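You operate a simulated robot arm through the tools that you are given. There is no shell and no other tool. Be economical: measure what you need, move in short steps, check, and stop when the job is done.

You run a simulated robot arm. Do the job below in one go: nothing can be reset, and whatever is moved stays where it is left.

JOB
Fetch the gold bangle and set it on the top of the corner cabinet by the shoe bench. Take the brown cedar block and put it on top of the beige round cedar block. Put the black wheel on the top of the dresser away on the free end of the luggage rack. Shut the drawer marked linen. Open the drawer marked socks, take the purple lens pad and leave it in the inside of the drawer marked socks and shut the socks again. Fetch the blue bottle and set it on top of the teal pad. Take the blue sanding pad and put it on the top of the hanger bench. Any order will do. Set down upright: brown cedar block, purple lens pad, blue bottle, blue sanding pad.

The check looks at the end state, three seconds after you hand in, the way a careful person would. Anything else that was tipped, shoved, dropped, spilled or broken makes it a failure.

ROBOT AND FRAMES
A 5-joint arm with a fingered hand on a trunk, on a base that drives. Base frame: it is fixed to the floor where the robot stands at the start and does not move with it; the origin is under the middle of the robot, x ahead of it, y to its left, z up. Units: m, degrees, N and s.
With the tool pointing down near the work surface it reaches from about 0.1 to 0.42 m from the robot's upright axis, wherever it stands. Its first joint turns from -115.0 to 115.0 degrees. Places, roughly: black wheel (6x6x3 cm) [0.4, 0.8, 0.8]; blue bottle [-1.25, -2, 0.5]; blue sanding pad [-3, -0.25, 0.75]; brown cedar block (8x4x8 cm) [0.5, 0, 0.8]; drawer marked linen [2.6, -0.3, 0.6]; drawer marked socks [2.5, -2.3, 0.6]; free end of the luggage rack (23x56 cm) [-1.24, -2.02, 0.5]; gold bangle (8x8x2 cm) [0.5, 0.2, 0.8]; inside of the drawer marked socks [2.5, -2.2, 0.5]; purple lens pad [0.5, -2.5, 0.5]; round cedar block (10x10x4 cm) [0.5, 0.6, 0.8]; teal pad (9x6x9 cm) [-2.2, -3.7, 0.8]; top of the corner cabinet by the shoe bench [0.6, -3.6, 0.9]; top of the hanger bench [-2.8, 1.3, 0.8]. The tool tilts only in the upright plane through the base axis and itself; it spins freely about its own axis. Payload 2.9 kg.
The TCP is the grasp point between the finger pads, 0.022 m short of the fingertips. In the tool frame z runs along the fingers and y along their closing line. The gripper opens to 0.124 m. The gripper's body begins 0.06 m behind the TCP. The gripper is a hand of 3 fingers: y runs from the thumb to the fingers, the wrist lies at [0, 0, -0.218] in the tool frame.
Orientation is that of the tool frame in the base frame, as a unit quaternion [w, x, y, z]. With the fingers straight down and closing along the base's y, the tool's x points along the base's -x, its y along +y and its z along -z.

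CONTROLS
- The arm moves only by the tool arm_command. Its argument "motion" is a list that holds one entry, the list of rows, each a list of 6 numbers: the shift along the tool's x, y, z in m, then the turn, a rotation vector about the tool's x, y, z in degrees. In form: [[[x, y, z, rx, ry, rz], ...]]. A call has 1 to 10 rows; each row is the pose to reach, as a shift and turn from the pose commanded when the call began, along the tool's axes at that moment. Each row takes 0.2 s and may step no farther than 0.05 m and 8.6 degrees from the row before; otherwise, the whole call is refused. A pose out of reach is approached as far as the arm can. The call stops where the force on the tool passes 40 N (or 10 N more than at its start, if that is more) or the arm is blocked; 0.2 s more then pass. In this call time passes only in rows, and 0.2 s behind the last. The reply holds the time, the measured pose of the TCP, the force on the tool along the base axes, the opening and the grip force, in the units named above and with some noise, with the torque about the TCP (base axes, N m) and any sound that the robot's microphone picked up.
- Cameras (640 x 400 px; columns grow to the right, rows downward): "scene" is now at [0.0063, 0.1739, 1.5913]; the picture's right is [0.37, -0.93, 0.00], its down [-0.75, -0.30, -0.59] and it looks along [0.54, 0.22, -0.81] (base axes); focal length 284 px, centre (320, 200). "wrist" rides on the gripper at [0.064, -0.037, -0.075] in the tool frame; the picture's right is [0.50, 0.87, 0.00], its down [-0.62, 0.36, -0.70] and it looks along [-0.61, 0.35, 0.71] (tool axes); focal length 230 px, centre (320, 200). There is no depth. A picture from a camera that has moved, and an enlarged one, comes with that camera's place and axes in the base frame and with its lens.
- grab_frame(camera): a new picture of that camera. The clock stands still meanwhile.
- lift_body(by): slides the trunk up (or, below 0, down) by that many m; the arm and the scene camera ride with it, the base frame stays. It gives what a move gives, with no picture.
- drive_base(legs): drives the robot by 1 to 6 legs, each [ahead, left, turn to the left] in m, m and degrees, along the robot's own axes; the way and the turn of a leg run together, so that a leg with both is an arc; at most 1.5 m and 180 degrees a leg. The arm and the cameras ride along, it lands a little off, and it stops where it bumps. It gives what a move gives.
- finger_targets(finger1, finger2, thumb_bend): sets how far each is bent, from 0 (flat) to 100 (curled in); at 30 the hand is open as for a grip, at 70 the pads meet at the TCP. One left out holds its place. A second passes; each finger stops where it meets its share of the squeeze, and holds until it gets a number again. It is the only way to open and close the hand. It gives what a move gives, with no picture; readings hold the bend of each and the force on the fingers (four entries, about 0 where the hand has none), thumb and palm.
- aim_head(pan, tilt): turns the head with the scene camera to pan (to the left, within 155 degrees either way) and tilt (down, from -29 to 69), counted from straight ahead of the robot. It gives what a move gives.
- enlarge(camera, box): a new picture of the part [left, top, right, bottom] of that camera's present view, enlarged. The clock stands still meanwhile.
- hand_in(): hands the job in; it is judged then, once.

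Work in short steps. Places have to be worked out from the pictures, the camera data and where the tool is seen: move nearer, look again, correct. Check each grasp and each placing, and mend what went wrong. You have 217 turns and 218 pictures in all, those below and enlarged ones among them. Open the gripper and draw the arm clear of the work before you hand the job in, unless the task says otherwise.

The tools are called after ">>>" by a JSON object that holds its "api" and its "payload". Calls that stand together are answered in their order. arm_command: Moves the arm, as the interface text tells. Its arguments: {"type":"object","properties":{"motion":{"type":"array","items":{"type":"array","items":{"type":"array","items":{"type":"number"}}}}},"required":["motion"]} The other tools are called the same way: lift_body (by) slides the trunk up or down; finger_targets (finger1, finger2, thumb_bend) moves the fingers one by one; drive_base (legs) drives the base; aim_head (pan, tilt) turns the head that bears the scene camera; grab_frame (camera) takes a picture; enlarge (camera, box) takes an enlarged picture of a part of a camera's view; hand_in () hands the job in.

At the start:

```text
time_s: 0.0
ee_pos: [0.2189, 0.3171, 1.0275]
ee_rot: [0.0, 0.0, 1.0, 0.0]
ft_force: [-0.6, -0.6, 0.3]
torque: [0.01, -0.04, -0.01]
width: 0.1241
finger_force: 0.0
shape: jaw
bend: [30.0, 30.0, 30.0]
finger forces: [0.1, 0.0, 0.1, 0.0, 0.0, 0.1]
trunk travel left (down, up): [-0.7, 0.29]
robot x, y, heading: [0.0019, -0.0001, -0.1]
head pan, tilt: [21.9, 54.1]
```

scene: 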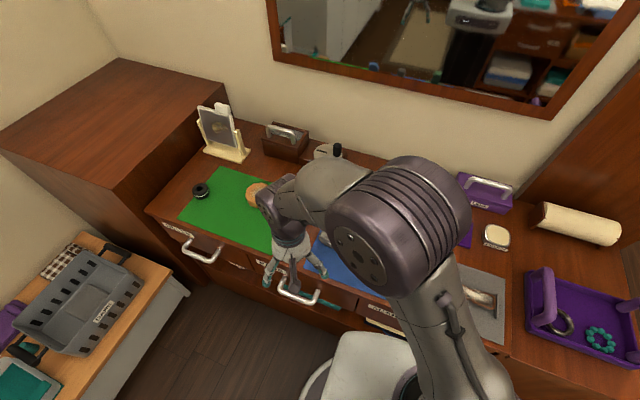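
wrist: 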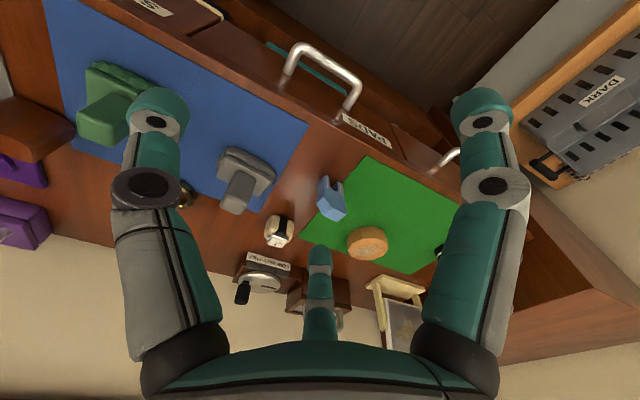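

The arm hides part of the dresser in the start view. I turn the head to look at the dresser straight on first.

>>> {"api": "aim_head", "payload": {"pan": 0, "tilt": 50}}

>>> {"api": "grab_frame", "payload": {"camera": "scene"}}

>>> {"api": "enlarge", "payload": {"camera": "wrist", "box": [0, 0, 480, 300]}}

```text
time_s: 0.8
ee_pos: [0.219, 0.3165, 1.0279]
ee_rot: [0.0, 0.001, 1.0, -0.001]
ft_force: [-0.5, -0.2, -0.6]
torque: [0.0, 0.0, 0.03]
width: 0.1236
finger_force: 0.0
shape: jaw
bend: [30.0, 30.0, 30.0]
finger forces: [0.1, 0.0, 0.1, 0.1, 0.1, 0.1]
trunk travel left (down, up): [-0.7, 0.29]
robot x, y, heading: [-0.0024, 0.0002, 0.4]
head pan, tilt: [0.0, 50.0]
```

```text
215 pictures are left
camera scene: at [0.0155, 0.1468, 1.5966], right [0.0, -1.0, 0.0], down [-0.77, 0.0, -0.64], along [0.64, 0.0, -0.77], focal length 284 px, centre (320, 200)
```

scene: 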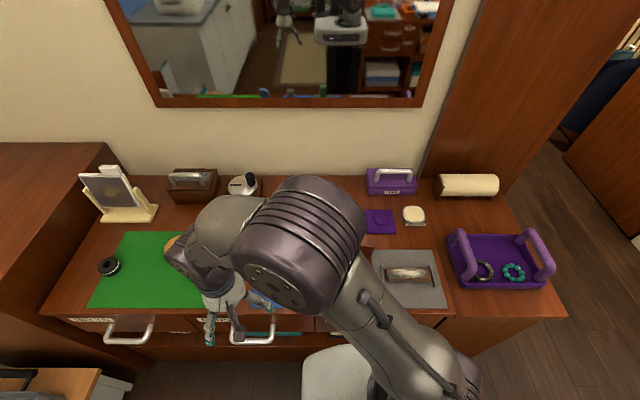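

```text
1.33 times, centred on (240, 150) of wrist
camera zoom: at [0.1538, 0.2791, 1.1008], right [-0.5, 0.87, 0.0], down [0.62, 0.36, 0.7], along [0.61, 0.35, -0.71], focal length 307 px, centre (427, 267)
```

zoom: 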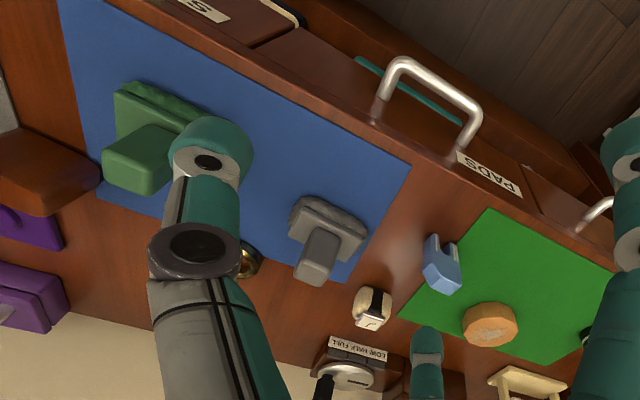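

The arm hides the middle of the dresser. I swing the tool through the front to the right side, keeping its height, to free the view.

>>> {"api": "arm_command", "payload": {"motion": [[[-0.031, -0.037, 0, 0, 0, 0], [-0.061, -0.072, 0, 0, 0, 0], [-0.086, -0.112, 0, 0, 0, 0], [-0.106, -0.157, 0, 0, 0, 0], [-0.121, -0.202, 0, 0, 0, 0], [-0.131, -0.247, 0, 0, 0, 0], [-0.136, -0.295, 0, 0, 0, 0], [-0.136, -0.344, 0, 0, 0, 0], [-0.131, -0.392, 0, 0, 0, 0], [-0.116, -0.437, 0, 0, 0, 0]]]}}

>>> {"api": "arm_command", "payload": {"motion": [[[0.02, -0.045, 0, 0, 0, 0], [0.045, -0.085, 0, 0, 0, 0], [0.075, -0.12, 0, 0, 0, 0], [0.105, -0.155, 0, 0, 0, 0], [0.14, -0.185, 0, 0, 0, 0], [0.18, -0.21, 0, 0, 0, 0], [0.22, -0.225, 0, 0, 0, 0]]]}}

>>> {"api": "grab_frame", "payload": {"camera": "scene"}}

>>> {"api": "grab_frame", "payload": {"camera": "wrist"}}

```text
time_s: 3.0
ee_pos: [0.3347, -0.1214, 1.0319]
ee_rot: [0.0, -0.001, 1.0, 0.002]
ft_force: [0.1, -0.5, -0.6]
torque: [0.02, 0.01, -0.01]
width: 0.1242
finger_force: 0.1
shape: jaw
bend: [30.0, 30.0, 30.0]
finger forces: [0.0, 0.1, 0.0, 0.1, 0.0, 0.0]
trunk travel left (down, up): [-0.7, 0.29]
robot x, y, heading: [-0.0015, 0.0011, -0.1]
head pan, tilt: [0.0, 50.0]
```

```text
time_s: 4.7
ee_pos: [0.1119, -0.3474, 1.0276]
ee_rot: [0.002, 0.001, 1.0, 0.001]
ft_force: [0.5, -0.3, 0.5]
torque: [0.01, -0.02, -0.03]
width: 0.1238
finger_force: 0.1
shape: jaw
bend: [30.0, 30.0, 30.0]
finger forces: [0.0, 0.0, 0.0, 0.1, 0.0, 0.1]
trunk travel left (down, up): [-0.7, 0.29]
robot x, y, heading: [0.0007, 0.0022, 0.1]
head pan, tilt: [0.0, 50.0]
```

```text
213 pictures are left
camera scene: at [0.014, 0.1462, 1.5967], right [0.0, -1.0, 0.0], down [-0.77, 0.0, -0.64], along [0.64, 0.0, -0.77], focal length 284 px, centre (320, 200)
```

scene: 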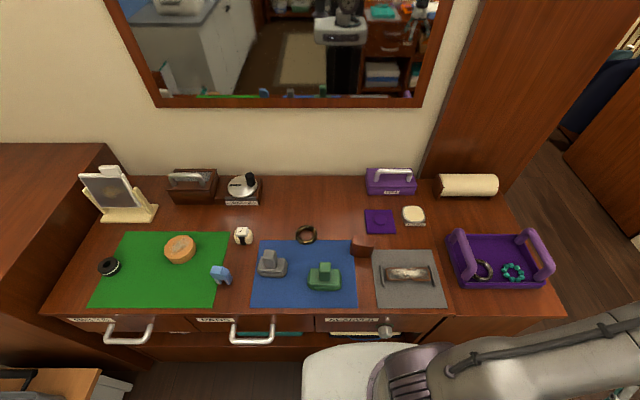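

```text
212 pictures are left
camera wrist: at [0.047, -0.3853, 1.1016], right [-0.5, 0.87, 0.0], down [0.62, 0.36, 0.7], along [0.61, 0.35, -0.71], focal length 230 px, centre (320, 200)
```

wrist: 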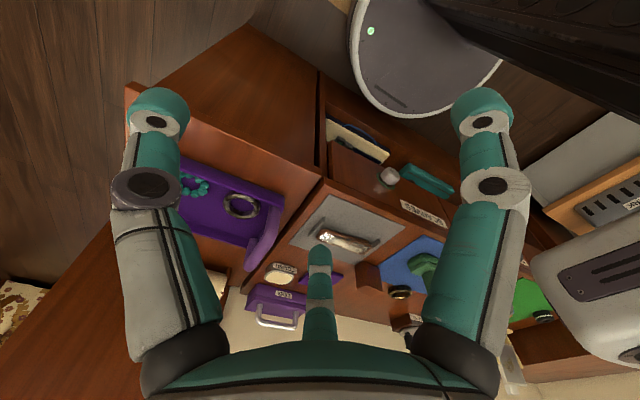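

The dresser top is clear now. I enlarge to identify the bangle, blocks and wheel.

>>> {"api": "enlarge", "payload": {"camera": "scene", "box": [60, 160, 300, 310]}}

>>> {"api": "enlarge", "payload": {"camera": "scene", "box": [220, 210, 460, 360]}}

```text
2.67 times, centred on (180, 235) of scene
camera zoom: at [0.014, 0.1462, 1.5967], right [0.0, -1.0, 0.0], down [-0.77, 0.0, -0.64], along [0.64, 0.0, -0.77], focal length 758 px, centre (693, 107)
```

zoom: 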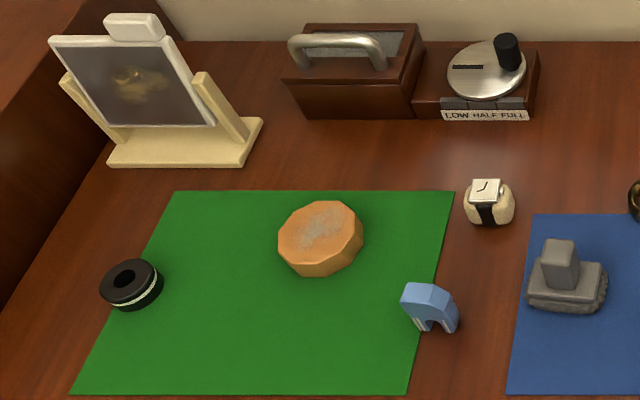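

```text
2.67 times, centred on (340, 285) of scene
camera zoom: at [0.014, 0.1462, 1.5967], right [0.0, -1.0, 0.0], down [-0.77, 0.0, -0.64], along [0.64, 0.0, -0.77], focal length 758 px, centre (267, -27)
```

zoom: 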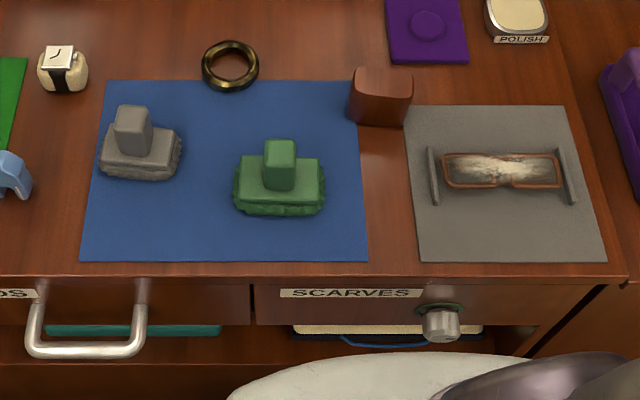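

From two views I place the round block at about (0.49, 0.60), top z≈0.78, wheel (0.436, 0.823), bangle (0.56, 0.195), brown block (0.50, 0.0), dresser front x≈0.29. I look down to see how much room the base has in front.

>>> {"api": "aim_head", "payload": {"pan": 0, "tilt": 69}}

>>> {"api": "grab_frame", "payload": {"camera": "scene"}}

>>> {"api": "aim_head", "payload": {"pan": 65, "tilt": 45}}

>>> {"api": "grab_frame", "payload": {"camera": "scene"}}

>>> {"api": "aim_head", "payload": {"pan": -70, "tilt": 25}}

>>> {"api": "grab_frame", "payload": {"camera": "scene"}}

>>> {"api": "aim_head", "payload": {"pan": -130, "tilt": 25}}

>>> {"api": "grab_frame", "payload": {"camera": "scene"}}

>>> {"api": "aim_head", "payload": {"pan": 150, "tilt": 25}}

>>> {"api": "grab_frame", "payload": {"camera": "scene"}}

```text
time_s: 5.5
ee_pos: [0.1137, -0.3478, 1.0284]
ee_rot: [0.0, 0.0, 1.0, 0.0]
ft_force: [0.2, -0.2, 0.1]
torque: [0.0, -0.03, 0.03]
width: 0.1239
finger_force: 0.0
shape: jaw
bend: [30.0, 30.0, 30.0]
finger forces: [0.0, 0.0, 0.1, 0.0, 0.0, 0.1]
trunk travel left (down, up): [-0.7, 0.29]
robot x, y, heading: [-0.0045, 0.0015, -0.1]
head pan, tilt: [0.0, 68.8]
```

```text
209 pictures are left
camera scene: at [-0.0057, 0.1464, 1.5748], right [0.0, -1.0, 0.0], down [-0.93, 0.0, -0.36], along [0.36, 0.0, -0.93], focal length 284 px, centre (320, 200)
```

scene: 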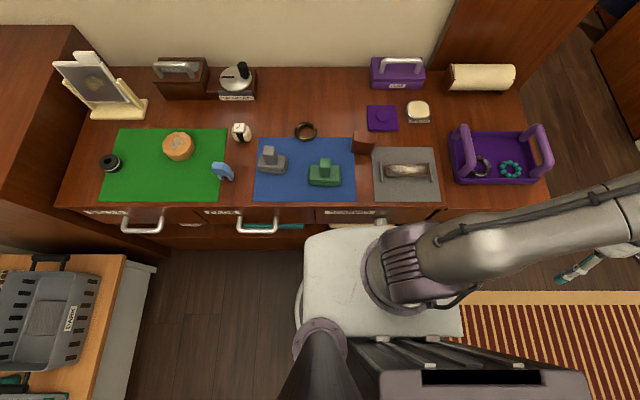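

```text
time_s: 6.8
ee_pos: [0.1115, -0.3487, 1.028]
ee_rot: [0.001, 0.0, 1.0, 0.0]
ft_force: [-0.8, 0.2, 0.7]
torque: [-0.03, -0.02, -0.03]
width: 0.1237
finger_force: 0.1
shape: jaw
bend: [30.0, 30.0, 30.0]
finger forces: [0.1, 0.0, 0.0, 0.0, 0.0, 0.0]
trunk travel left (down, up): [-0.7, 0.29]
robot x, y, heading: [0.0001, -0.0026, -0.2]
head pan, tilt: [65.0, 45.0]
```

```text
208 pictures are left
camera scene: at [-0.0271, 0.2201, 1.6036], right [0.91, -0.42, 0.0], down [-0.3, -0.64, -0.71], along [0.3, 0.64, -0.71], focal length 284 px, centre (320, 200)
```

scene: 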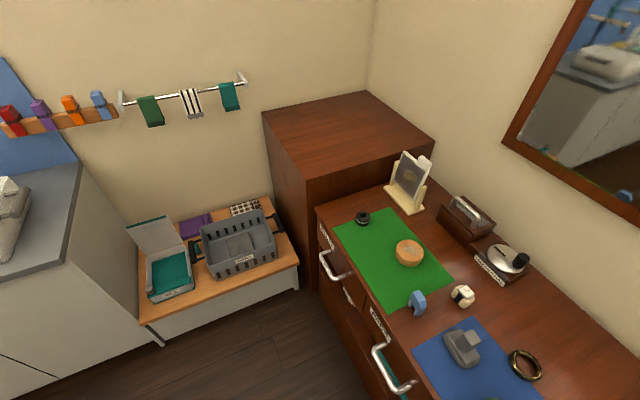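

```text
time_s: 9.0
ee_pos: [0.1139, -0.3477, 1.028]
ee_rot: [-0.001, 0.0, 1.0, 0.0]
ft_force: [-0.3, -0.1, 0.3]
torque: [0.0, -0.01, 0.04]
width: 0.1237
finger_force: 0.1
shape: jaw
bend: [30.0, 30.0, 30.0]
finger forces: [0.0, 0.1, 0.1, 0.0, 0.1, 0.1]
trunk travel left (down, up): [-0.7, 0.29]
robot x, y, heading: [-0.0002, 0.002, 0.1]
head pan, tilt: [-70.0, 25.0]
```

```text
207 pictures are left
camera scene: at [-0.03, 0.0599, 1.6342], right [-0.94, -0.34, 0.0], down [-0.14, 0.4, -0.91], along [0.31, -0.85, -0.42], focal length 284 px, centre (320, 200)
```

scene: 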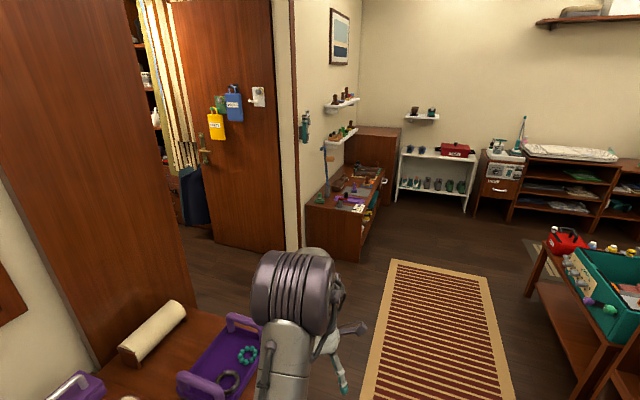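

```text
time_s: 10.3
ee_pos: [0.1136, -0.3483, 1.0283]
ee_rot: [0.0, 0.0, 1.0, 0.0]
ft_force: [-0.4, -0.9, -0.2]
torque: [0.04, -0.03, 0.0]
width: 0.1238
finger_force: 0.1
shape: jaw
bend: [30.0, 30.0, 30.0]
finger forces: [0.1, 0.0, 0.1, 0.0, 0.1, 0.0]
trunk travel left (down, up): [-0.7, 0.29]
robot x, y, heading: [0.0004, -0.0049, -0.1]
head pan, tilt: [-130.0, 25.0]
```

```text
206 pictures are left
camera scene: at [-0.1207, 0.0758, 1.6342], right [-0.77, 0.64, 0.0], down [0.27, 0.32, -0.91], along [-0.58, -0.69, -0.42], focal length 284 px, centre (320, 200)
```

scene: 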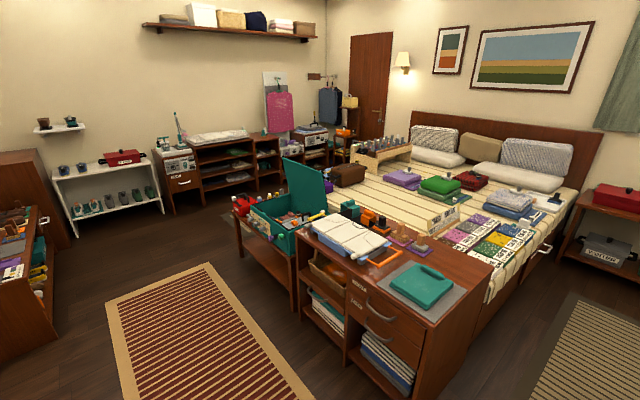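

```text
time_s: 14.2
ee_pos: [0.1124, -0.3471, 1.0272]
ee_rot: [0.0, 0.001, 1.0, 0.0]
ft_force: [-0.7, 0.8, -0.5]
torque: [-0.01, 0.01, -0.02]
width: 0.124
finger_force: 0.1
shape: jaw
bend: [30.0, 30.0, 30.0]
finger forces: [0.0, 0.0, 0.0, 0.1, 0.1, 0.2]
trunk travel left (down, up): [-0.7, 0.29]
robot x, y, heading: [-0.0008, 0.0029, 0.2]
head pan, tilt: [150.0, 25.0]
```

```text
205 pictures are left
camera scene: at [-0.1413, 0.1925, 1.6342], right [0.5, 0.87, 0.0], down [0.37, -0.21, -0.91], along [-0.78, 0.45, -0.42], focal length 284 px, centre (320, 200)
```

scene: 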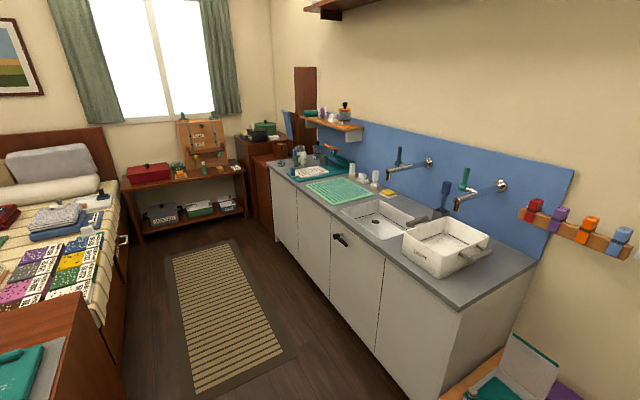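

The overview shows the dresser here, the shoe bench and corner cabinet to the right, the luggage rack/bed in the middle, sink bench to the left rear. I edge the base forward towards the dresser to bring the brown block into reach.

>>> {"api": "drive_base", "payload": {"legs": [[0.08, 0, 0]]}}

>>> {"api": "aim_head", "payload": {"pan": 0, "tilt": 60}}

>>> {"api": "grab_frame", "payload": {"camera": "scene"}}

```text
time_s: 15.2
ee_pos: [0.1612, -0.3466, 1.0292]
ee_rot: [-0.001, -0.001, 1.0, 0.0]
ft_force: [-0.3, -0.7, 0.1]
torque: [-0.05, 0.0, 0.01]
width: 0.124
finger_force: 0.1
shape: jaw
bend: [30.0, 30.0, 30.0]
finger forces: [0.0, 0.0, 0.0, 0.0, 0.0, 0.1]
trunk travel left (down, up): [-0.7, 0.29]
robot x, y, heading: [0.0472, 0.0011, -0.0]
head pan, tilt: [150.0, 25.0]
stopped in leg 1: the robot was blocked; the commanded pose is now the measured one
```

```text
time_s: 17.5
ee_pos: [0.1607, -0.348, 1.0279]
ee_rot: [0.001, -0.001, 1.0, 0.001]
ft_force: [0.1, -0.1, -0.6]
torque: [-0.02, -0.03, 0.04]
width: 0.124
finger_force: 0.0
shape: jaw
bend: [30.0, 30.0, 30.0]
finger forces: [0.1, 0.1, 0.0, 0.1, 0.1, 0.0]
trunk travel left (down, up): [-0.7, 0.29]
robot x, y, heading: [0.0469, -0.0012, 0.2]
head pan, tilt: [0.0, 60.0]
```

```text
204 pictures are left
camera scene: at [0.051, 0.1465, 1.5841], right [0.0, -1.0, 0.0], down [-0.87, 0.0, -0.5], along [0.5, 0.0, -0.87], focal length 284 px, centre (320, 200)
```

scene: 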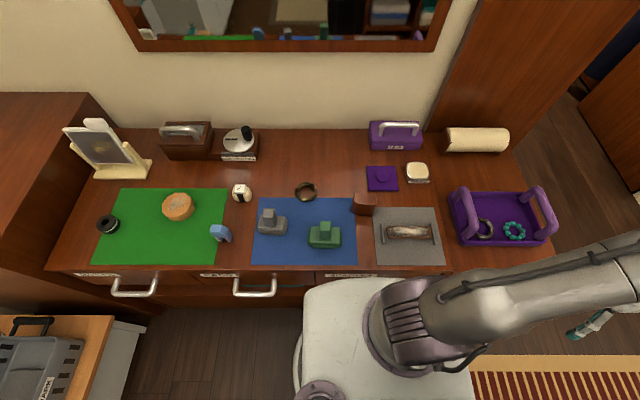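

Blocked at x≈0.047: that is as near as the base gets, so items at x≈0.5 need ~0.45 m and a slight outward tilt. I swing the tool to the front, above the brown block, to look closely.

>>> {"api": "arm_command", "payload": {"motion": [[[-0.048, 0.015, 0, 0, 0, 0], [-0.088, 0.038, 0, 0, 0, 0], [-0.124, 0.065, 0, 0, 0, 0], [-0.157, 0.096, 0, 0, 0, 0], [-0.185, 0.131, 0, 0, 0, 0], [-0.21, 0.169, 0, 0, 0, 0], [-0.229, 0.209, 0, 0, 0, 0], [-0.243, 0.252, 0, 0, 0, 0], [-0.252, 0.297, 0, 0, 0, 0], [-0.256, 0.345, 0, 0, 0, 0]]]}}

>>> {"api": "grab_frame", "payload": {"camera": "wrist"}}

```text
refused: row 1 steps farther than a row can; nothing moved
```

```text
203 pictures are left
camera wrist: at [0.0956, -0.3848, 1.1016], right [-0.5, 0.86, 0.0], down [0.62, 0.36, 0.7], along [0.61, 0.35, -0.71], focal length 230 px, centre (320, 200)
```

wrist: 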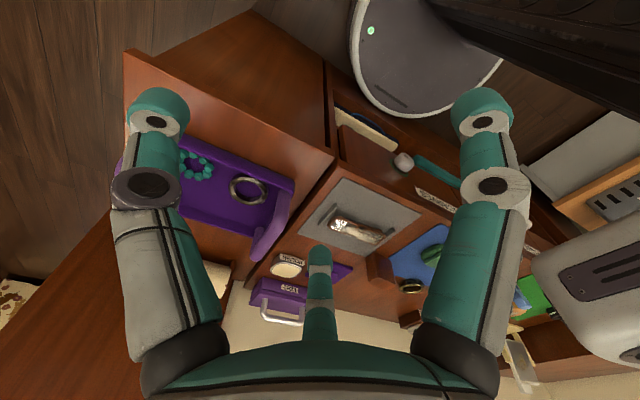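

The first row was just too long; I shorten it.

>>> {"api": "arm_command", "payload": {"motion": [[[-0.045, 0.015, 0, 0, 0, 0], [-0.088, 0.038, 0, 0, 0, 0], [-0.124, 0.065, 0, 0, 0, 0], [-0.157, 0.096, 0, 0, 0, 0], [-0.185, 0.131, 0, 0, 0, 0], [-0.21, 0.169, 0, 0, 0, 0], [-0.229, 0.209, 0, 0, 0, 0], [-0.243, 0.252, 0, 0, 0, 0], [-0.252, 0.297, 0, 0, 0, 0], [-0.256, 0.345, 0, 0, 0, 0]]]}}

>>> {"api": "grab_frame", "payload": {"camera": "wrist"}}

```text
time_s: 19.7
ee_pos: [0.4153, -0.001, 1.0321]
ee_rot: [0.0, -0.001, 1.0, 0.0]
ft_force: [1.3, -0.5, 0.0]
torque: [-0.02, 0.01, 0.01]
width: 0.1239
finger_force: 0.0
shape: jaw
bend: [30.0, 30.0, 30.0]
finger forces: [0.0, 0.1, 0.0, 0.0, 0.0, 0.1]
trunk travel left (down, up): [-0.7, 0.29]
robot x, y, heading: [0.0482, 0.0012, -0.0]
head pan, tilt: [0.0, 60.0]
```

```text
202 pictures are left
camera wrist: at [0.35, -0.0384, 1.1043], right [-0.5, 0.87, 0.0], down [0.62, 0.36, 0.7], along [0.61, 0.35, -0.71], focal length 230 px, centre (320, 200)
```

wrist: 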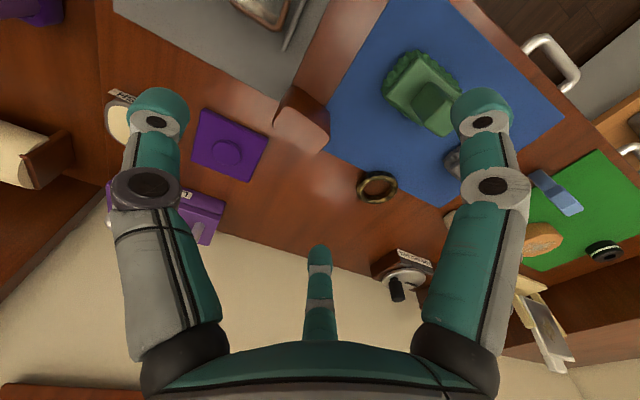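

The hand looks like three fingers around a palm. I close it partly in the air to see how the fingers travel before gripping anything.

>>> {"api": "finger_targets", "payload": {"finger1": 52, "finger2": 52, "thumb_bend": 52}}

>>> {"api": "grab_frame", "payload": {"camera": "wrist"}}

>>> {"api": "finger_targets", "payload": {"finger1": 30, "finger2": 10, "thumb_bend": 30}}

>>> {"api": "grab_frame", "payload": {"camera": "wrist"}}

>>> {"api": "finger_targets", "payload": {"finger1": 30, "finger2": 30, "thumb_bend": 30}}

```text
time_s: 20.7
ee_pos: [0.4141, -0.0031, 1.0308]
ee_rot: [0.001, -0.001, 1.0, -0.001]
ft_force: [0.3, 0.4, -0.2]
torque: [0.01, 0.0, -0.02]
width: 0.0446
finger_force: 0.0
shape: fingers
bend: [52.0, 52.0, 52.0]
finger forces: [0.0, 0.1, 0.1, 0.1, 0.0, 0.0]
trunk travel left (down, up): [-0.7, 0.29]
robot x, y, heading: [0.0433, -0.0, -0.0]
head pan, tilt: [0.0, 60.0]
```

```text
201 pictures are left
camera wrist: at [0.3501, -0.0401, 1.1042], right [-0.5, 0.86, 0.0], down [0.62, 0.36, 0.7], along [0.61, 0.35, -0.71], focal length 230 px, centre (320, 200)
```

wrist: 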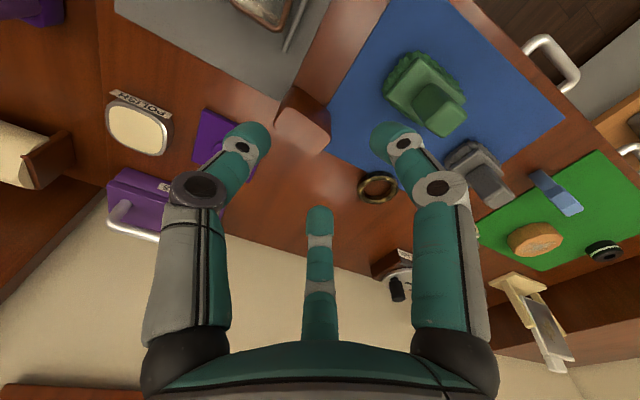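

```text
time_s: 21.7
ee_pos: [0.4156, -0.0029, 1.0304]
ee_rot: [0.001, -0.001, 1.0, -0.001]
ft_force: [-0.1, 0.7, -0.8]
torque: [-0.02, 0.04, 0.0]
width: 0.1037
finger_force: 0.0
shape: fingers
bend: [30.0, 10.0, 30.0]
finger forces: [0.0, 0.0, 0.0, 0.0, 0.0, 0.0]
trunk travel left (down, up): [-0.7, 0.29]
robot x, y, heading: [0.0447, 0.0008, 0.1]
head pan, tilt: [0.0, 60.0]
```

```text
200 pictures are left
camera wrist: at [0.3501, -0.0402, 1.1042], right [-0.5, 0.86, 0.0], down [0.62, 0.36, 0.7], along [0.61, 0.35, -0.71], focal length 230 px, centre (320, 200)
```

wrist: 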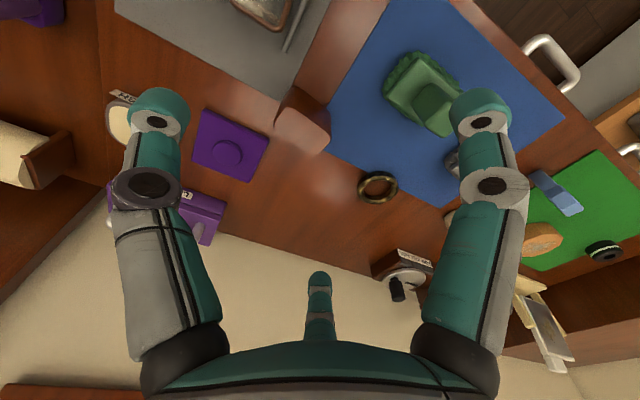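

```text
time_s: 22.7
ee_pos: [0.4144, -0.0032, 1.0317]
ee_rot: [0.0, -0.001, 1.0, 0.0]
ft_force: [-0.9, -0.1, 0.5]
torque: [-0.03, 0.0, 0.03]
width: 0.1036
finger_force: 0.1
shape: fingers
bend: [30.0, 30.0, 30.0]
finger forces: [0.1, 0.0, 0.0, 0.1, 0.0, 0.1]
trunk travel left (down, up): [-0.7, 0.29]
robot x, y, heading: [0.0468, -0.0007, 0.1]
head pan, tilt: [0.0, 60.0]
```

The fingers close radially at 120° (thumb at -y, fingers at ±30° from ±x). For the block I'll put the thumb on a narrow end and the two fingers on the broad faces. I zoom on it in both cameras for its exact place.

>>> {"api": "enlarge", "payload": {"camera": "wrist", "box": [200, 60, 440, 210]}}

>>> {"api": "enlarge", "payload": {"camera": "scene", "box": [280, 150, 440, 250]}}

```text
2.67 times, centred on (320, 135) of wrist
camera zoom: at [0.3501, -0.0402, 1.1042], right [-0.5, 0.86, 0.0], down [0.62, 0.36, 0.7], along [0.61, 0.35, -0.71], focal length 614 px, centre (320, 373)
```

zoom: 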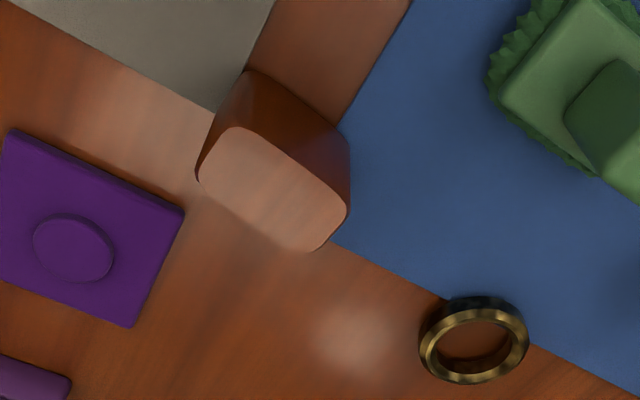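

```text
4.00 times, centred on (360, 200) of scene
camera zoom: at [0.0511, 0.1466, 1.5841], right [0.0, -1.0, 0.0], down [-0.87, 0.0, -0.5], along [0.5, 0.0, -0.87], focal length 1137 px, centre (160, 200)
```

zoom: 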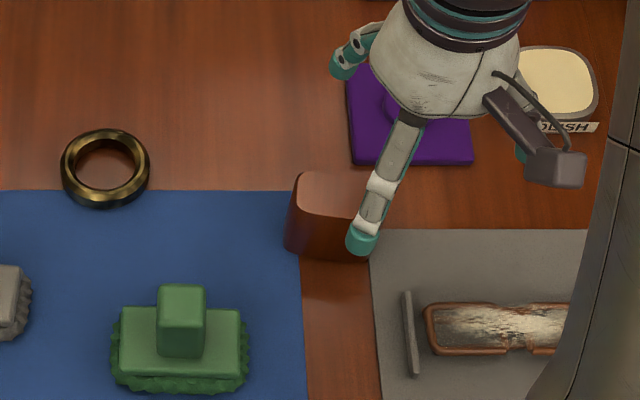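

Block centre ≈(0.494, 0.016), long axis nearly along y, top z≈0.82. I test whether the arm reaches x≈0.495 with a 15° outward tilt, still high up.

>>> {"api": "arm_command", "payload": {"motion": [[[-0.04, 0.005, 0, 0, -7.5, 0], [-0.08, 0.01, 0, 0, -15, 0]]]}}

>>> {"api": "lift_body", "payload": {"by": -0.1}}

>>> {"api": "grab_frame", "payload": {"camera": "wrist"}}

```text
time_s: 23.3
ee_pos: [0.4962, 0.008, 1.0273]
ee_rot: [0.132, -0.002, 0.991, 0.002]
ft_force: [0.9, -0.2, 0.2]
torque: [-0.03, 0.0, -0.01]
width: 0.1035
finger_force: 0.0
shape: fingers
bend: [30.0, 30.0, 30.0]
finger forces: [0.1, 0.0, 0.0, 0.0, 0.0, 0.0]
trunk travel left (down, up): [-0.7, 0.29]
robot x, y, heading: [0.0457, -0.0014, 0.3]
head pan, tilt: [0.0, 60.0]
```

```text
time_s: 24.6
ee_pos: [0.4946, 0.0096, 0.928]
ee_rot: [0.131, -0.001, 0.991, 0.003]
ft_force: [-0.4, -0.3, 0.1]
torque: [-0.01, -0.02, -0.01]
width: 0.1038
finger_force: 0.0
shape: fingers
bend: [30.0, 30.0, 30.0]
finger forces: [0.0, 0.0, 0.0, 0.0, 0.1, 0.0]
trunk travel left (down, up): [-0.6, 0.39]
robot x, y, heading: [0.0443, 0.0034, -0.0]
head pan, tilt: [0.0, 60.0]
```

```text
197 pictures are left
camera wrist: at [0.4134, -0.0288, 0.9814], right [-0.49, 0.86, -0.12], down [0.41, 0.35, 0.84], along [0.77, 0.36, -0.53], focal length 230 px, centre (320, 200)
```

wrist: 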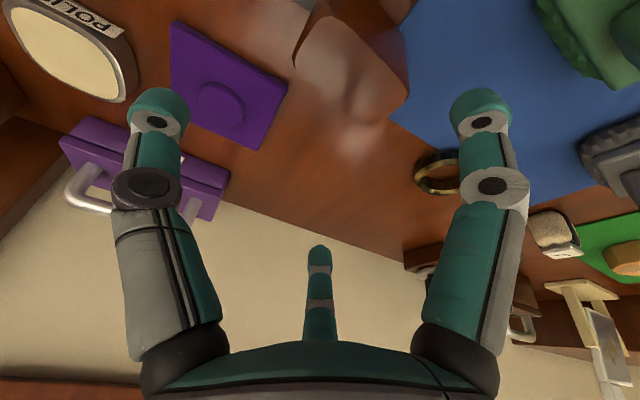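

Reach is fine and the block sits between the fingers. I lower the trunk so the TCP comes to z≈0.79.

>>> {"api": "lift_body", "payload": {"by": -0.08}}

>>> {"api": "grab_frame", "payload": {"camera": "wrist"}}

>>> {"api": "enlarge", "payload": {"camera": "scene", "box": [240, 100, 480, 250]}}

```text
time_s: 25.8
ee_pos: [0.4948, 0.0096, 0.847]
ee_rot: [0.13, -0.002, 0.991, 0.002]
ft_force: [0.9, 0.8, 0.2]
torque: [0.01, 0.0, -0.02]
width: 0.1035
finger_force: 0.1
shape: fingers
bend: [30.0, 30.0, 30.0]
finger forces: [0.0, 0.0, 0.0, 0.0, 0.1, 0.0]
trunk travel left (down, up): [-0.52, 0.47]
robot x, y, heading: [0.0492, -0.0029, 0.2]
head pan, tilt: [0.0, 60.0]
```

```text
196 pictures are left
camera wrist: at [0.4134, -0.0288, 0.9014], right [-0.49, 0.86, -0.12], down [0.41, 0.35, 0.84], along [0.77, 0.36, -0.53], focal length 230 px, centre (320, 200)
```

wrist: 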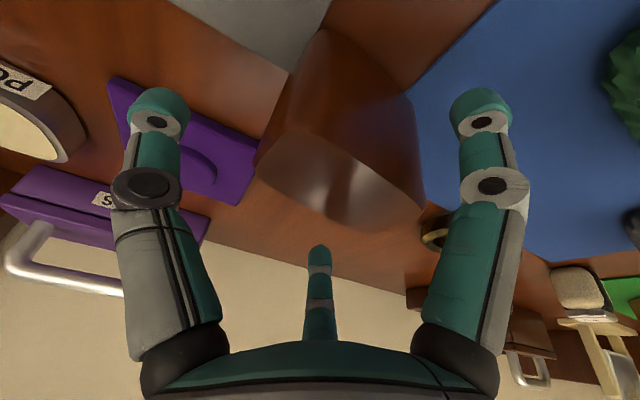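

```text
2.67 times, centred on (360, 175) of scene
camera zoom: at [0.051, 0.1465, 1.4041], right [0.0, -1.0, 0.0], down [-0.87, 0.0, -0.5], along [0.5, 0.0, -0.87], focal length 758 px, centre (213, 267)
```

zoom: 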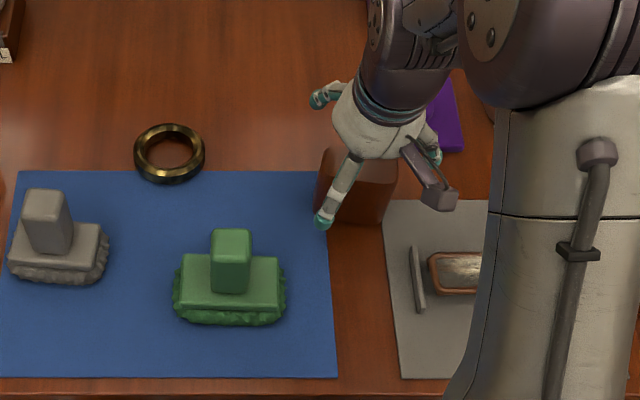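

Block top centre reads ≈(0.50, 0.022). I nudge +y 5 mm and lower the rest, then close.

>>> {"api": "arm_command", "payload": {"motion": [[[-0.002, 0.005, 0, 0, 0, 0]]]}}

>>> {"api": "lift_body", "payload": {"by": -0.055}}

>>> {"api": "finger_targets", "payload": {"finger1": 70, "finger2": 70, "thumb_bend": 70}}

>>> {"api": "grab_frame", "payload": {"camera": "wrist"}}

```text
time_s: 26.2
ee_pos: [0.4975, 0.0137, 0.847]
ee_rot: [0.13, -0.001, 0.991, 0.004]
ft_force: [-0.2, 0.8, -0.3]
torque: [-0.02, 0.01, 0.01]
width: 0.1039
finger_force: 0.1
shape: fingers
bend: [30.0, 30.0, 30.0]
finger forces: [0.1, 0.0, 0.1, 0.0, 0.1, 0.0]
trunk travel left (down, up): [-0.52, 0.47]
robot x, y, heading: [0.0478, 0.0018, 0.4]
head pan, tilt: [0.0, 60.0]
```

```text
time_s: 26.8
ee_pos: [0.4996, 0.0114, 0.8191]
ee_rot: [0.137, -0.001, 0.991, 0.005]
ft_force: [0.1, -3.6, 14.0]
torque: [0.36, 0.8, 0.18]
width: 0.1064
finger_force: 7.4
shape: fingers
bend: [27.0, 30.0, 30.0]
finger forces: [13.9, 0.0, 0.0, 0.0, 0.0, 0.1]
trunk travel left (down, up): [-0.487, 0.503]
robot x, y, heading: [0.0443, -0.0001, 0.4]
head pan, tilt: [0.0, 60.0]
stopped: the force on the tool passed its limit at 61 N (the readings are from after the stop); the commanded pose is now the measured one
```

```text
time_s: 27.8
ee_pos: [0.4982, 0.0131, 0.8205]
ee_rot: [0.136, -0.002, 0.991, 0.004]
ft_force: [-2.2, 0.9, 19.2]
torque: [0.69, 1.22, 0.0]
width: 0.0595
finger_force: 10.2
shape: fingers
bend: [28.0, 70.0, 70.0]
finger forces: [19.0, 0.0, 0.1, 0.0, 0.6, 0.0]
trunk travel left (down, up): [-0.487, 0.503]
robot x, y, heading: [0.0466, 0.0016, 0.4]
head pan, tilt: [0.0, 60.0]
```

```text
194 pictures are left
camera wrist: at [0.4157, -0.0255, 0.8723], right [-0.48, 0.87, -0.13], down [0.4, 0.35, 0.84], along [0.78, 0.36, -0.52], focal length 230 px, centre (320, 200)
```

wrist: 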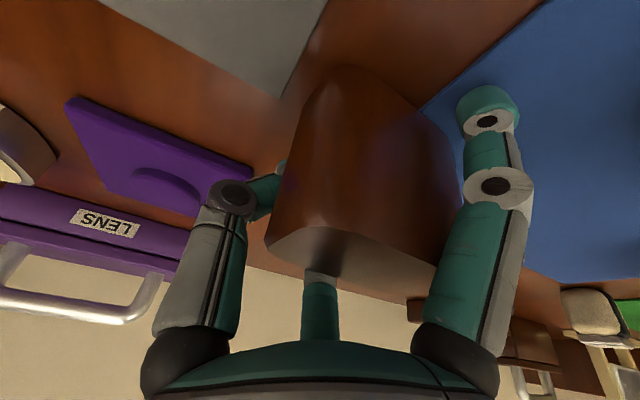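

Finger 1 landed on the block's edge (14–19 N) and I chained on too soon. I reopen the others, raise, and look.

>>> {"api": "finger_targets", "payload": {"finger1": 30, "finger2": 30, "thumb_bend": 30}}

>>> {"api": "lift_body", "payload": {"by": 0.06}}

>>> {"api": "grab_frame", "payload": {"camera": "wrist"}}

>>> {"api": "enlarge", "payload": {"camera": "scene", "box": [240, 100, 480, 250]}}

```text
time_s: 28.8
ee_pos: [0.4994, 0.0122, 0.8187]
ee_rot: [0.136, -0.001, 0.991, 0.005]
ft_force: [1.7, -0.8, 17.1]
torque: [0.53, 0.97, -0.05]
width: 0.1063
finger_force: 8.5
shape: fingers
bend: [26.0, 30.0, 30.0]
finger forces: [16.8, 0.1, 0.0, 0.0, 0.1, 0.0]
trunk travel left (down, up): [-0.487, 0.503]
robot x, y, heading: [0.0475, -0.0002, 0.2]
head pan, tilt: [0.0, 60.0]
```

```text
time_s: 29.8
ee_pos: [0.4989, 0.0123, 0.878]
ee_rot: [0.134, -0.001, 0.991, 0.003]
ft_force: [-0.1, 0.1, -0.3]
torque: [-0.01, 0.01, 0.0]
width: 0.1043
finger_force: 0.1
shape: fingers
bend: [30.0, 30.0, 30.0]
finger forces: [0.0, 0.1, 0.1, 0.0, 0.0, 0.1]
trunk travel left (down, up): [-0.547, 0.443]
robot x, y, heading: [0.0463, -0.0031, 0.4]
head pan, tilt: [0.0, 60.0]
```

```text
193 pictures are left
camera wrist: at [0.4172, -0.0255, 0.9314], right [-0.49, 0.87, -0.13], down [0.41, 0.35, 0.84], along [0.77, 0.36, -0.52], focal length 230 px, centre (320, 200)
```

wrist: 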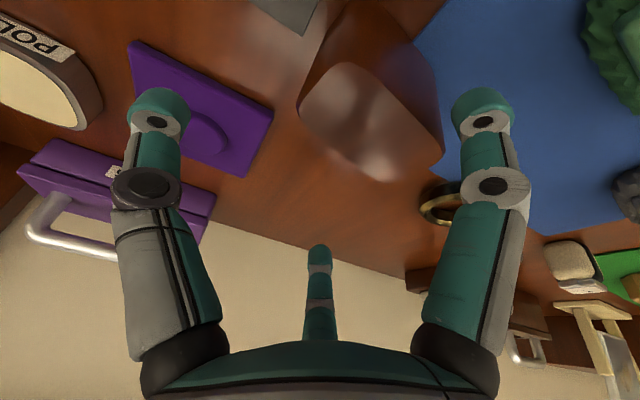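

```text
2.67 times, centred on (360, 175) of scene
camera zoom: at [0.0513, 0.1467, 1.4316], right [0.0, -1.0, 0.0], down [-0.87, 0.0, -0.5], along [0.5, 0.0, -0.87], focal length 758 px, centre (213, 267)
```

zoom: 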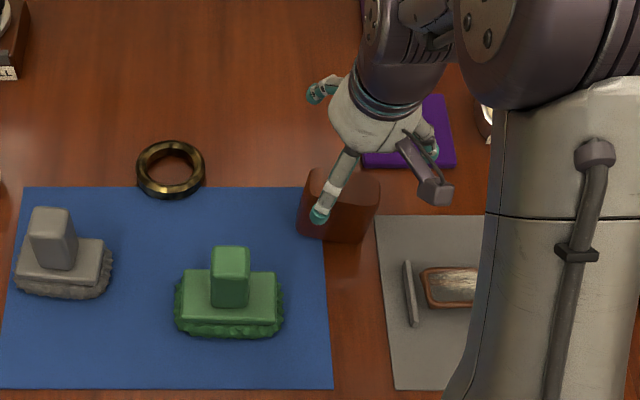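

Re-triangulating with the ring gives the table at z≈0.777 (finger 1 had touched the table, not the block), so the block's top is ≈0.857 and its centre ≈(0.466, 0.015). I pull in 33 mm, halve the tilt, and look.

>>> {"api": "arm_command", "payload": {"motion": [[[0.032, 0.0, -0.0085, 0, 7.5, 0]]]}}

>>> {"api": "grab_frame", "payload": {"camera": "wrist"}}

>>> {"api": "enlarge", "payload": {"camera": "scene", "box": [280, 120, 440, 220]}}

```text
time_s: 30.2
ee_pos: [0.4662, 0.0133, 0.8756]
ee_rot: [0.07, -0.003, 0.998, 0.003]
ft_force: [-0.4, 0.0, -0.3]
torque: [0.0, 0.0, -0.01]
width: 0.1042
finger_force: 0.2
shape: fingers
bend: [30.0, 30.0, 30.0]
finger forces: [0.0, 0.0, 0.0, 0.0, 0.0, 0.0]
trunk travel left (down, up): [-0.547, 0.443]
robot x, y, heading: [0.0469, 0.0, 0.1]
head pan, tilt: [0.0, 60.0]
```

```text
191 pictures are left
camera wrist: at [0.3917, -0.0246, 0.9404], right [-0.5, 0.86, -0.07], down [0.51, 0.35, 0.78], along [0.7, 0.36, -0.62], focal length 230 px, centre (320, 200)
```

wrist: 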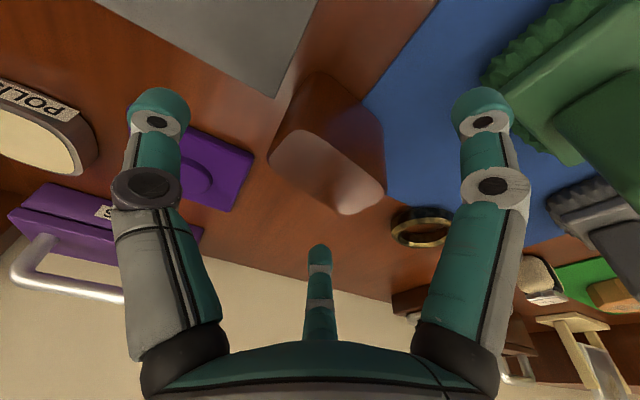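

```text
4.00 times, centred on (360, 170) of scene
camera zoom: at [0.0508, 0.1466, 1.4315], right [0.0, -1.0, 0.0], down [-0.87, 0.0, -0.5], along [0.5, 0.0, -0.87], focal length 1137 px, centre (160, 320)
```

zoom: 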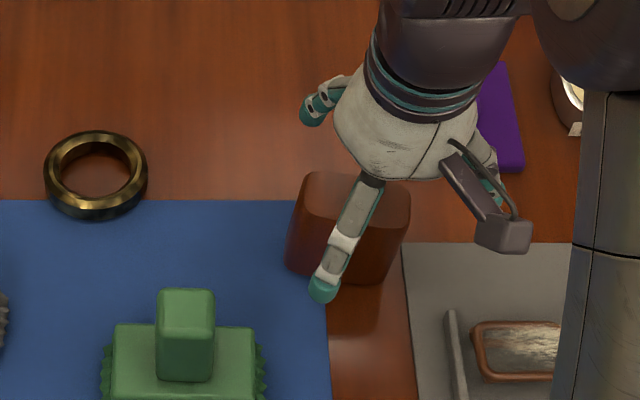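

Triangulating again: block top centre ≈(0.477, 0.023, 0.845), table ≈0.768. I correct by ~1 cm outward and 5 mm left, then lower to TCP z≈0.822.

>>> {"api": "arm_command", "payload": {"motion": [[[-0.009, 0.005, 0.001, 0, 0, 0]]]}}

>>> {"api": "lift_body", "payload": {"by": -0.054}}

>>> {"api": "grab_frame", "payload": {"camera": "wrist"}}

```text
time_s: 30.6
ee_pos: [0.475, 0.0178, 0.8779]
ee_rot: [0.07, -0.003, 0.998, 0.003]
ft_force: [-0.5, -0.1, 0.5]
torque: [-0.04, -0.01, -0.03]
width: 0.1042
finger_force: 0.0
shape: fingers
bend: [30.0, 30.0, 30.0]
finger forces: [0.0, 0.1, 0.1, 0.0, 0.0, 0.0]
trunk travel left (down, up): [-0.547, 0.443]
robot x, y, heading: [0.0484, -0.0001, -0.0]
head pan, tilt: [0.0, 60.0]
```

```text
time_s: 31.6
ee_pos: [0.4758, 0.0172, 0.8228]
ee_rot: [0.071, -0.002, 0.997, 0.003]
ft_force: [0.5, -0.2, 0.5]
torque: [-0.04, -0.01, 0.04]
width: 0.104
finger_force: 0.0
shape: fingers
bend: [30.0, 30.0, 30.0]
finger forces: [0.0, 0.0, 0.0, 0.1, 0.1, 0.0]
trunk travel left (down, up): [-0.493, 0.497]
robot x, y, heading: [0.0453, 0.0006, -0.1]
head pan, tilt: [0.0, 60.0]
```

```text
189 pictures are left
camera wrist: at [0.4011, -0.02, 0.8868], right [-0.5, 0.86, -0.06], down [0.51, 0.35, 0.78], along [0.7, 0.36, -0.62], focal length 230 px, centre (320, 200)
```

wrist: 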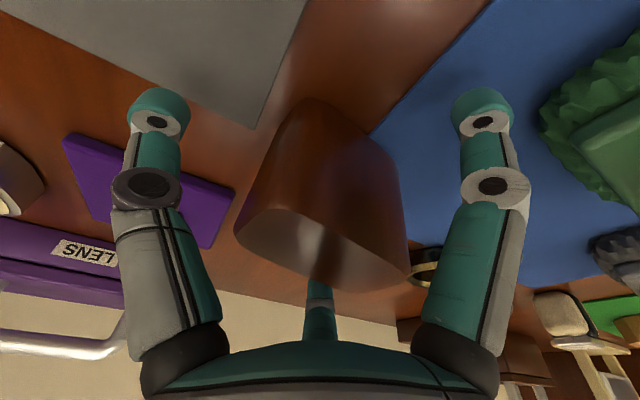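

The block stands between the three fingers with no contact. Closing the hand.

>>> {"api": "finger_targets", "payload": {"finger1": 70, "finger2": 70, "thumb_bend": 70}}

>>> {"api": "grab_frame", "payload": {"camera": "wrist"}}

```text
time_s: 32.6
ee_pos: [0.4761, 0.0175, 0.8235]
ee_rot: [0.07, -0.003, 0.998, 0.004]
ft_force: [-0.1, -1.8, 2.8]
torque: [-0.04, 0.02, -0.01]
width: 0.0332
finger_force: 12.3
shape: fingers
bend: [53.0, 59.0, 61.0]
finger forces: [8.7, 6.1, 0.1, 0.0, 10.6, 0.0]
trunk travel left (down, up): [-0.493, 0.497]
robot x, y, heading: [0.0449, -0.0024, -0.1]
head pan, tilt: [0.0, 60.0]
```

```text
188 pictures are left
camera wrist: at [0.4011, -0.0201, 0.8869], right [-0.5, 0.86, -0.06], down [0.51, 0.35, 0.78], along [0.7, 0.36, -0.62], focal length 230 px, centre (320, 200)
```

wrist: 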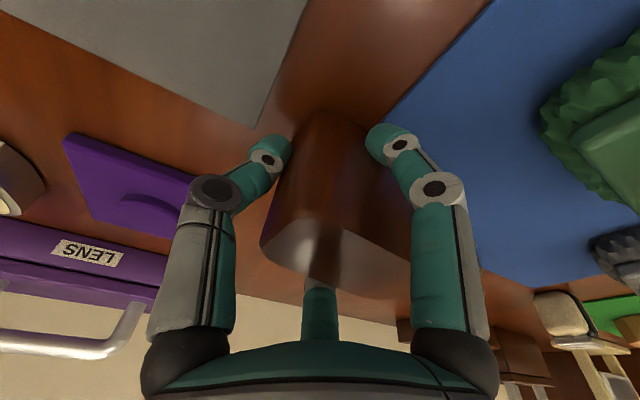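

All three fingers hold (≈9, 6, 11 N). I lift 4 cm and check that it follows.

>>> {"api": "lift_body", "payload": {"by": 0.04}}

>>> {"api": "grab_frame", "payload": {"camera": "wrist"}}

>>> {"api": "grab_frame", "payload": {"camera": "scene"}}

```text
time_s: 33.4
ee_pos: [0.4758, 0.0182, 0.8626]
ee_rot: [0.069, -0.002, 0.998, 0.003]
ft_force: [0.7, 0.2, -1.2]
torque: [-0.01, 0.04, -0.01]
width: 0.0329
finger_force: 11.9
shape: fingers
bend: [53.0, 60.0, 62.0]
finger forces: [8.6, 5.5, 0.0, 0.1, 9.8, 0.0]
trunk travel left (down, up): [-0.533, 0.457]
robot x, y, heading: [0.0479, 0.0015, 0.0]
head pan, tilt: [0.0, 60.0]
```

```text
187 pictures are left
camera wrist: at [0.4013, -0.0199, 0.9268], right [-0.5, 0.86, -0.06], down [0.51, 0.35, 0.78], along [0.7, 0.36, -0.62], focal length 230 px, centre (320, 200)
```

wrist: 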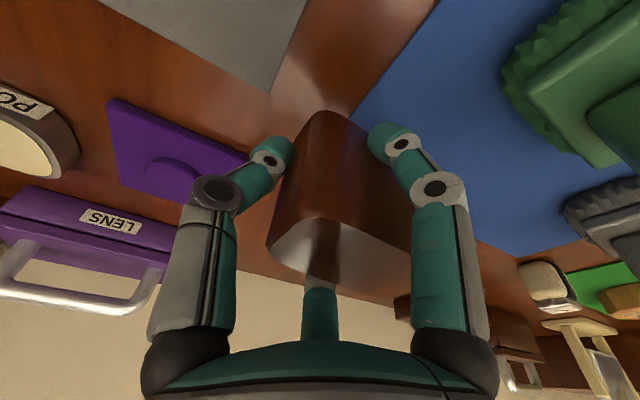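

```text
186 pictures are left
camera scene: at [0.0514, 0.1466, 1.4176], right [0.0, -1.0, 0.0], down [-0.87, 0.0, -0.5], along [0.5, 0.0, -0.87], focal length 284 px, centre (320, 200)
```

scene: 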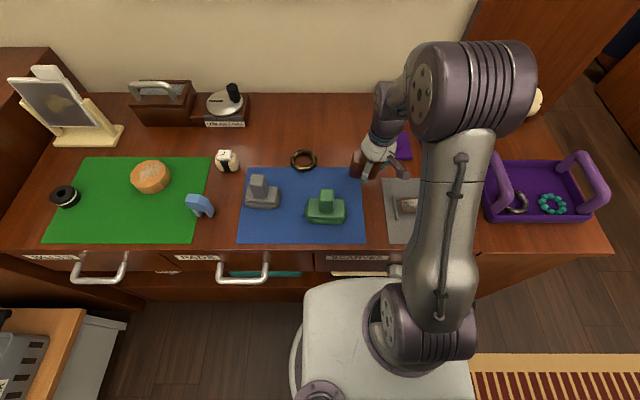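

It holds. I raise another 13 cm and drive left 0.48 m to face the round block, keeping off the bench at the left.

>>> {"api": "lift_body", "payload": {"by": 0.13}}

>>> {"api": "drive_base", "payload": {"legs": [[-0.02, 0, 0], [0, 0.48, 0]]}}

>>> {"api": "aim_head", "payload": {"pan": 0, "tilt": 60}}

>>> {"api": "grab_frame", "payload": {"camera": "scene"}}

>>> {"api": "grab_frame", "payload": {"camera": "wrist"}}

```text
time_s: 35.0
ee_pos: [0.4759, 0.0184, 0.9928]
ee_rot: [0.071, -0.002, 0.997, 0.004]
ft_force: [0.6, -0.4, -0.8]
torque: [-0.01, -0.03, 0.02]
width: 0.0329
finger_force: 11.9
shape: fingers
bend: [53.0, 60.0, 62.0]
finger forces: [8.7, 5.5, 0.1, 0.0, 9.7, 0.0]
trunk travel left (down, up): [-0.663, 0.327]
robot x, y, heading: [0.0463, -0.002, 0.1]
head pan, tilt: [0.0, 60.0]
```

```text
time_s: 38.2
ee_pos: [0.4566, 0.4814, 0.9929]
ee_rot: [0.071, 0.001, 0.997, 0.003]
ft_force: [0.3, 0.1, -0.8]
torque: [-0.06, 0.01, 0.02]
width: 0.0331
finger_force: 12.3
shape: fingers
bend: [53.0, 60.0, 62.0]
finger forces: [8.6, 5.5, 0.1, 0.0, 9.8, 0.0]
trunk travel left (down, up): [-0.663, 0.327]
robot x, y, heading: [0.0308, 0.4672, -0.5]
head pan, tilt: [0.0, 60.0]
```

```text
time_s: 38.8
ee_pos: [0.4567, 0.4811, 0.9936]
ee_rot: [0.07, 0.002, 0.998, 0.003]
ft_force: [0.1, 0.3, -1.6]
torque: [0.0, 0.0, 0.0]
width: 0.033
finger_force: 12.7
shape: fingers
bend: [53.0, 60.0, 62.0]
finger forces: [8.6, 5.5, 0.0, 0.0, 9.8, 0.0]
trunk travel left (down, up): [-0.663, 0.327]
robot x, y, heading: [0.0259, 0.47, -0.4]
head pan, tilt: [0.0, 60.0]
```

```text
185 pictures are left
camera scene: at [0.0328, 0.6128, 1.5476], right [0.0, -1.0, 0.0], down [-0.87, 0.0, -0.5], along [0.5, 0.0, -0.87], focal length 284 px, centre (320, 200)
```

scene: 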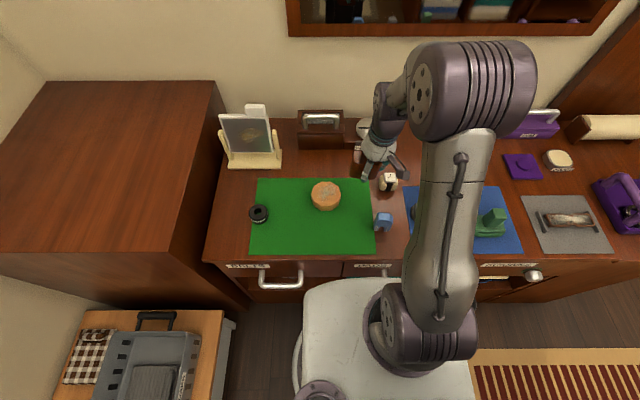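

```text
184 pictures are left
camera wrist: at [0.3817, 0.444, 1.0568], right [-0.49, 0.87, -0.06], down [0.51, 0.35, 0.78], along [0.7, 0.35, -0.62], focal length 230 px, centre (320, 200)
```

wrist: 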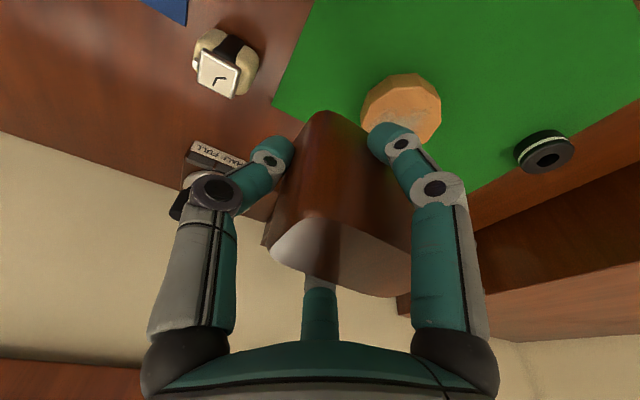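

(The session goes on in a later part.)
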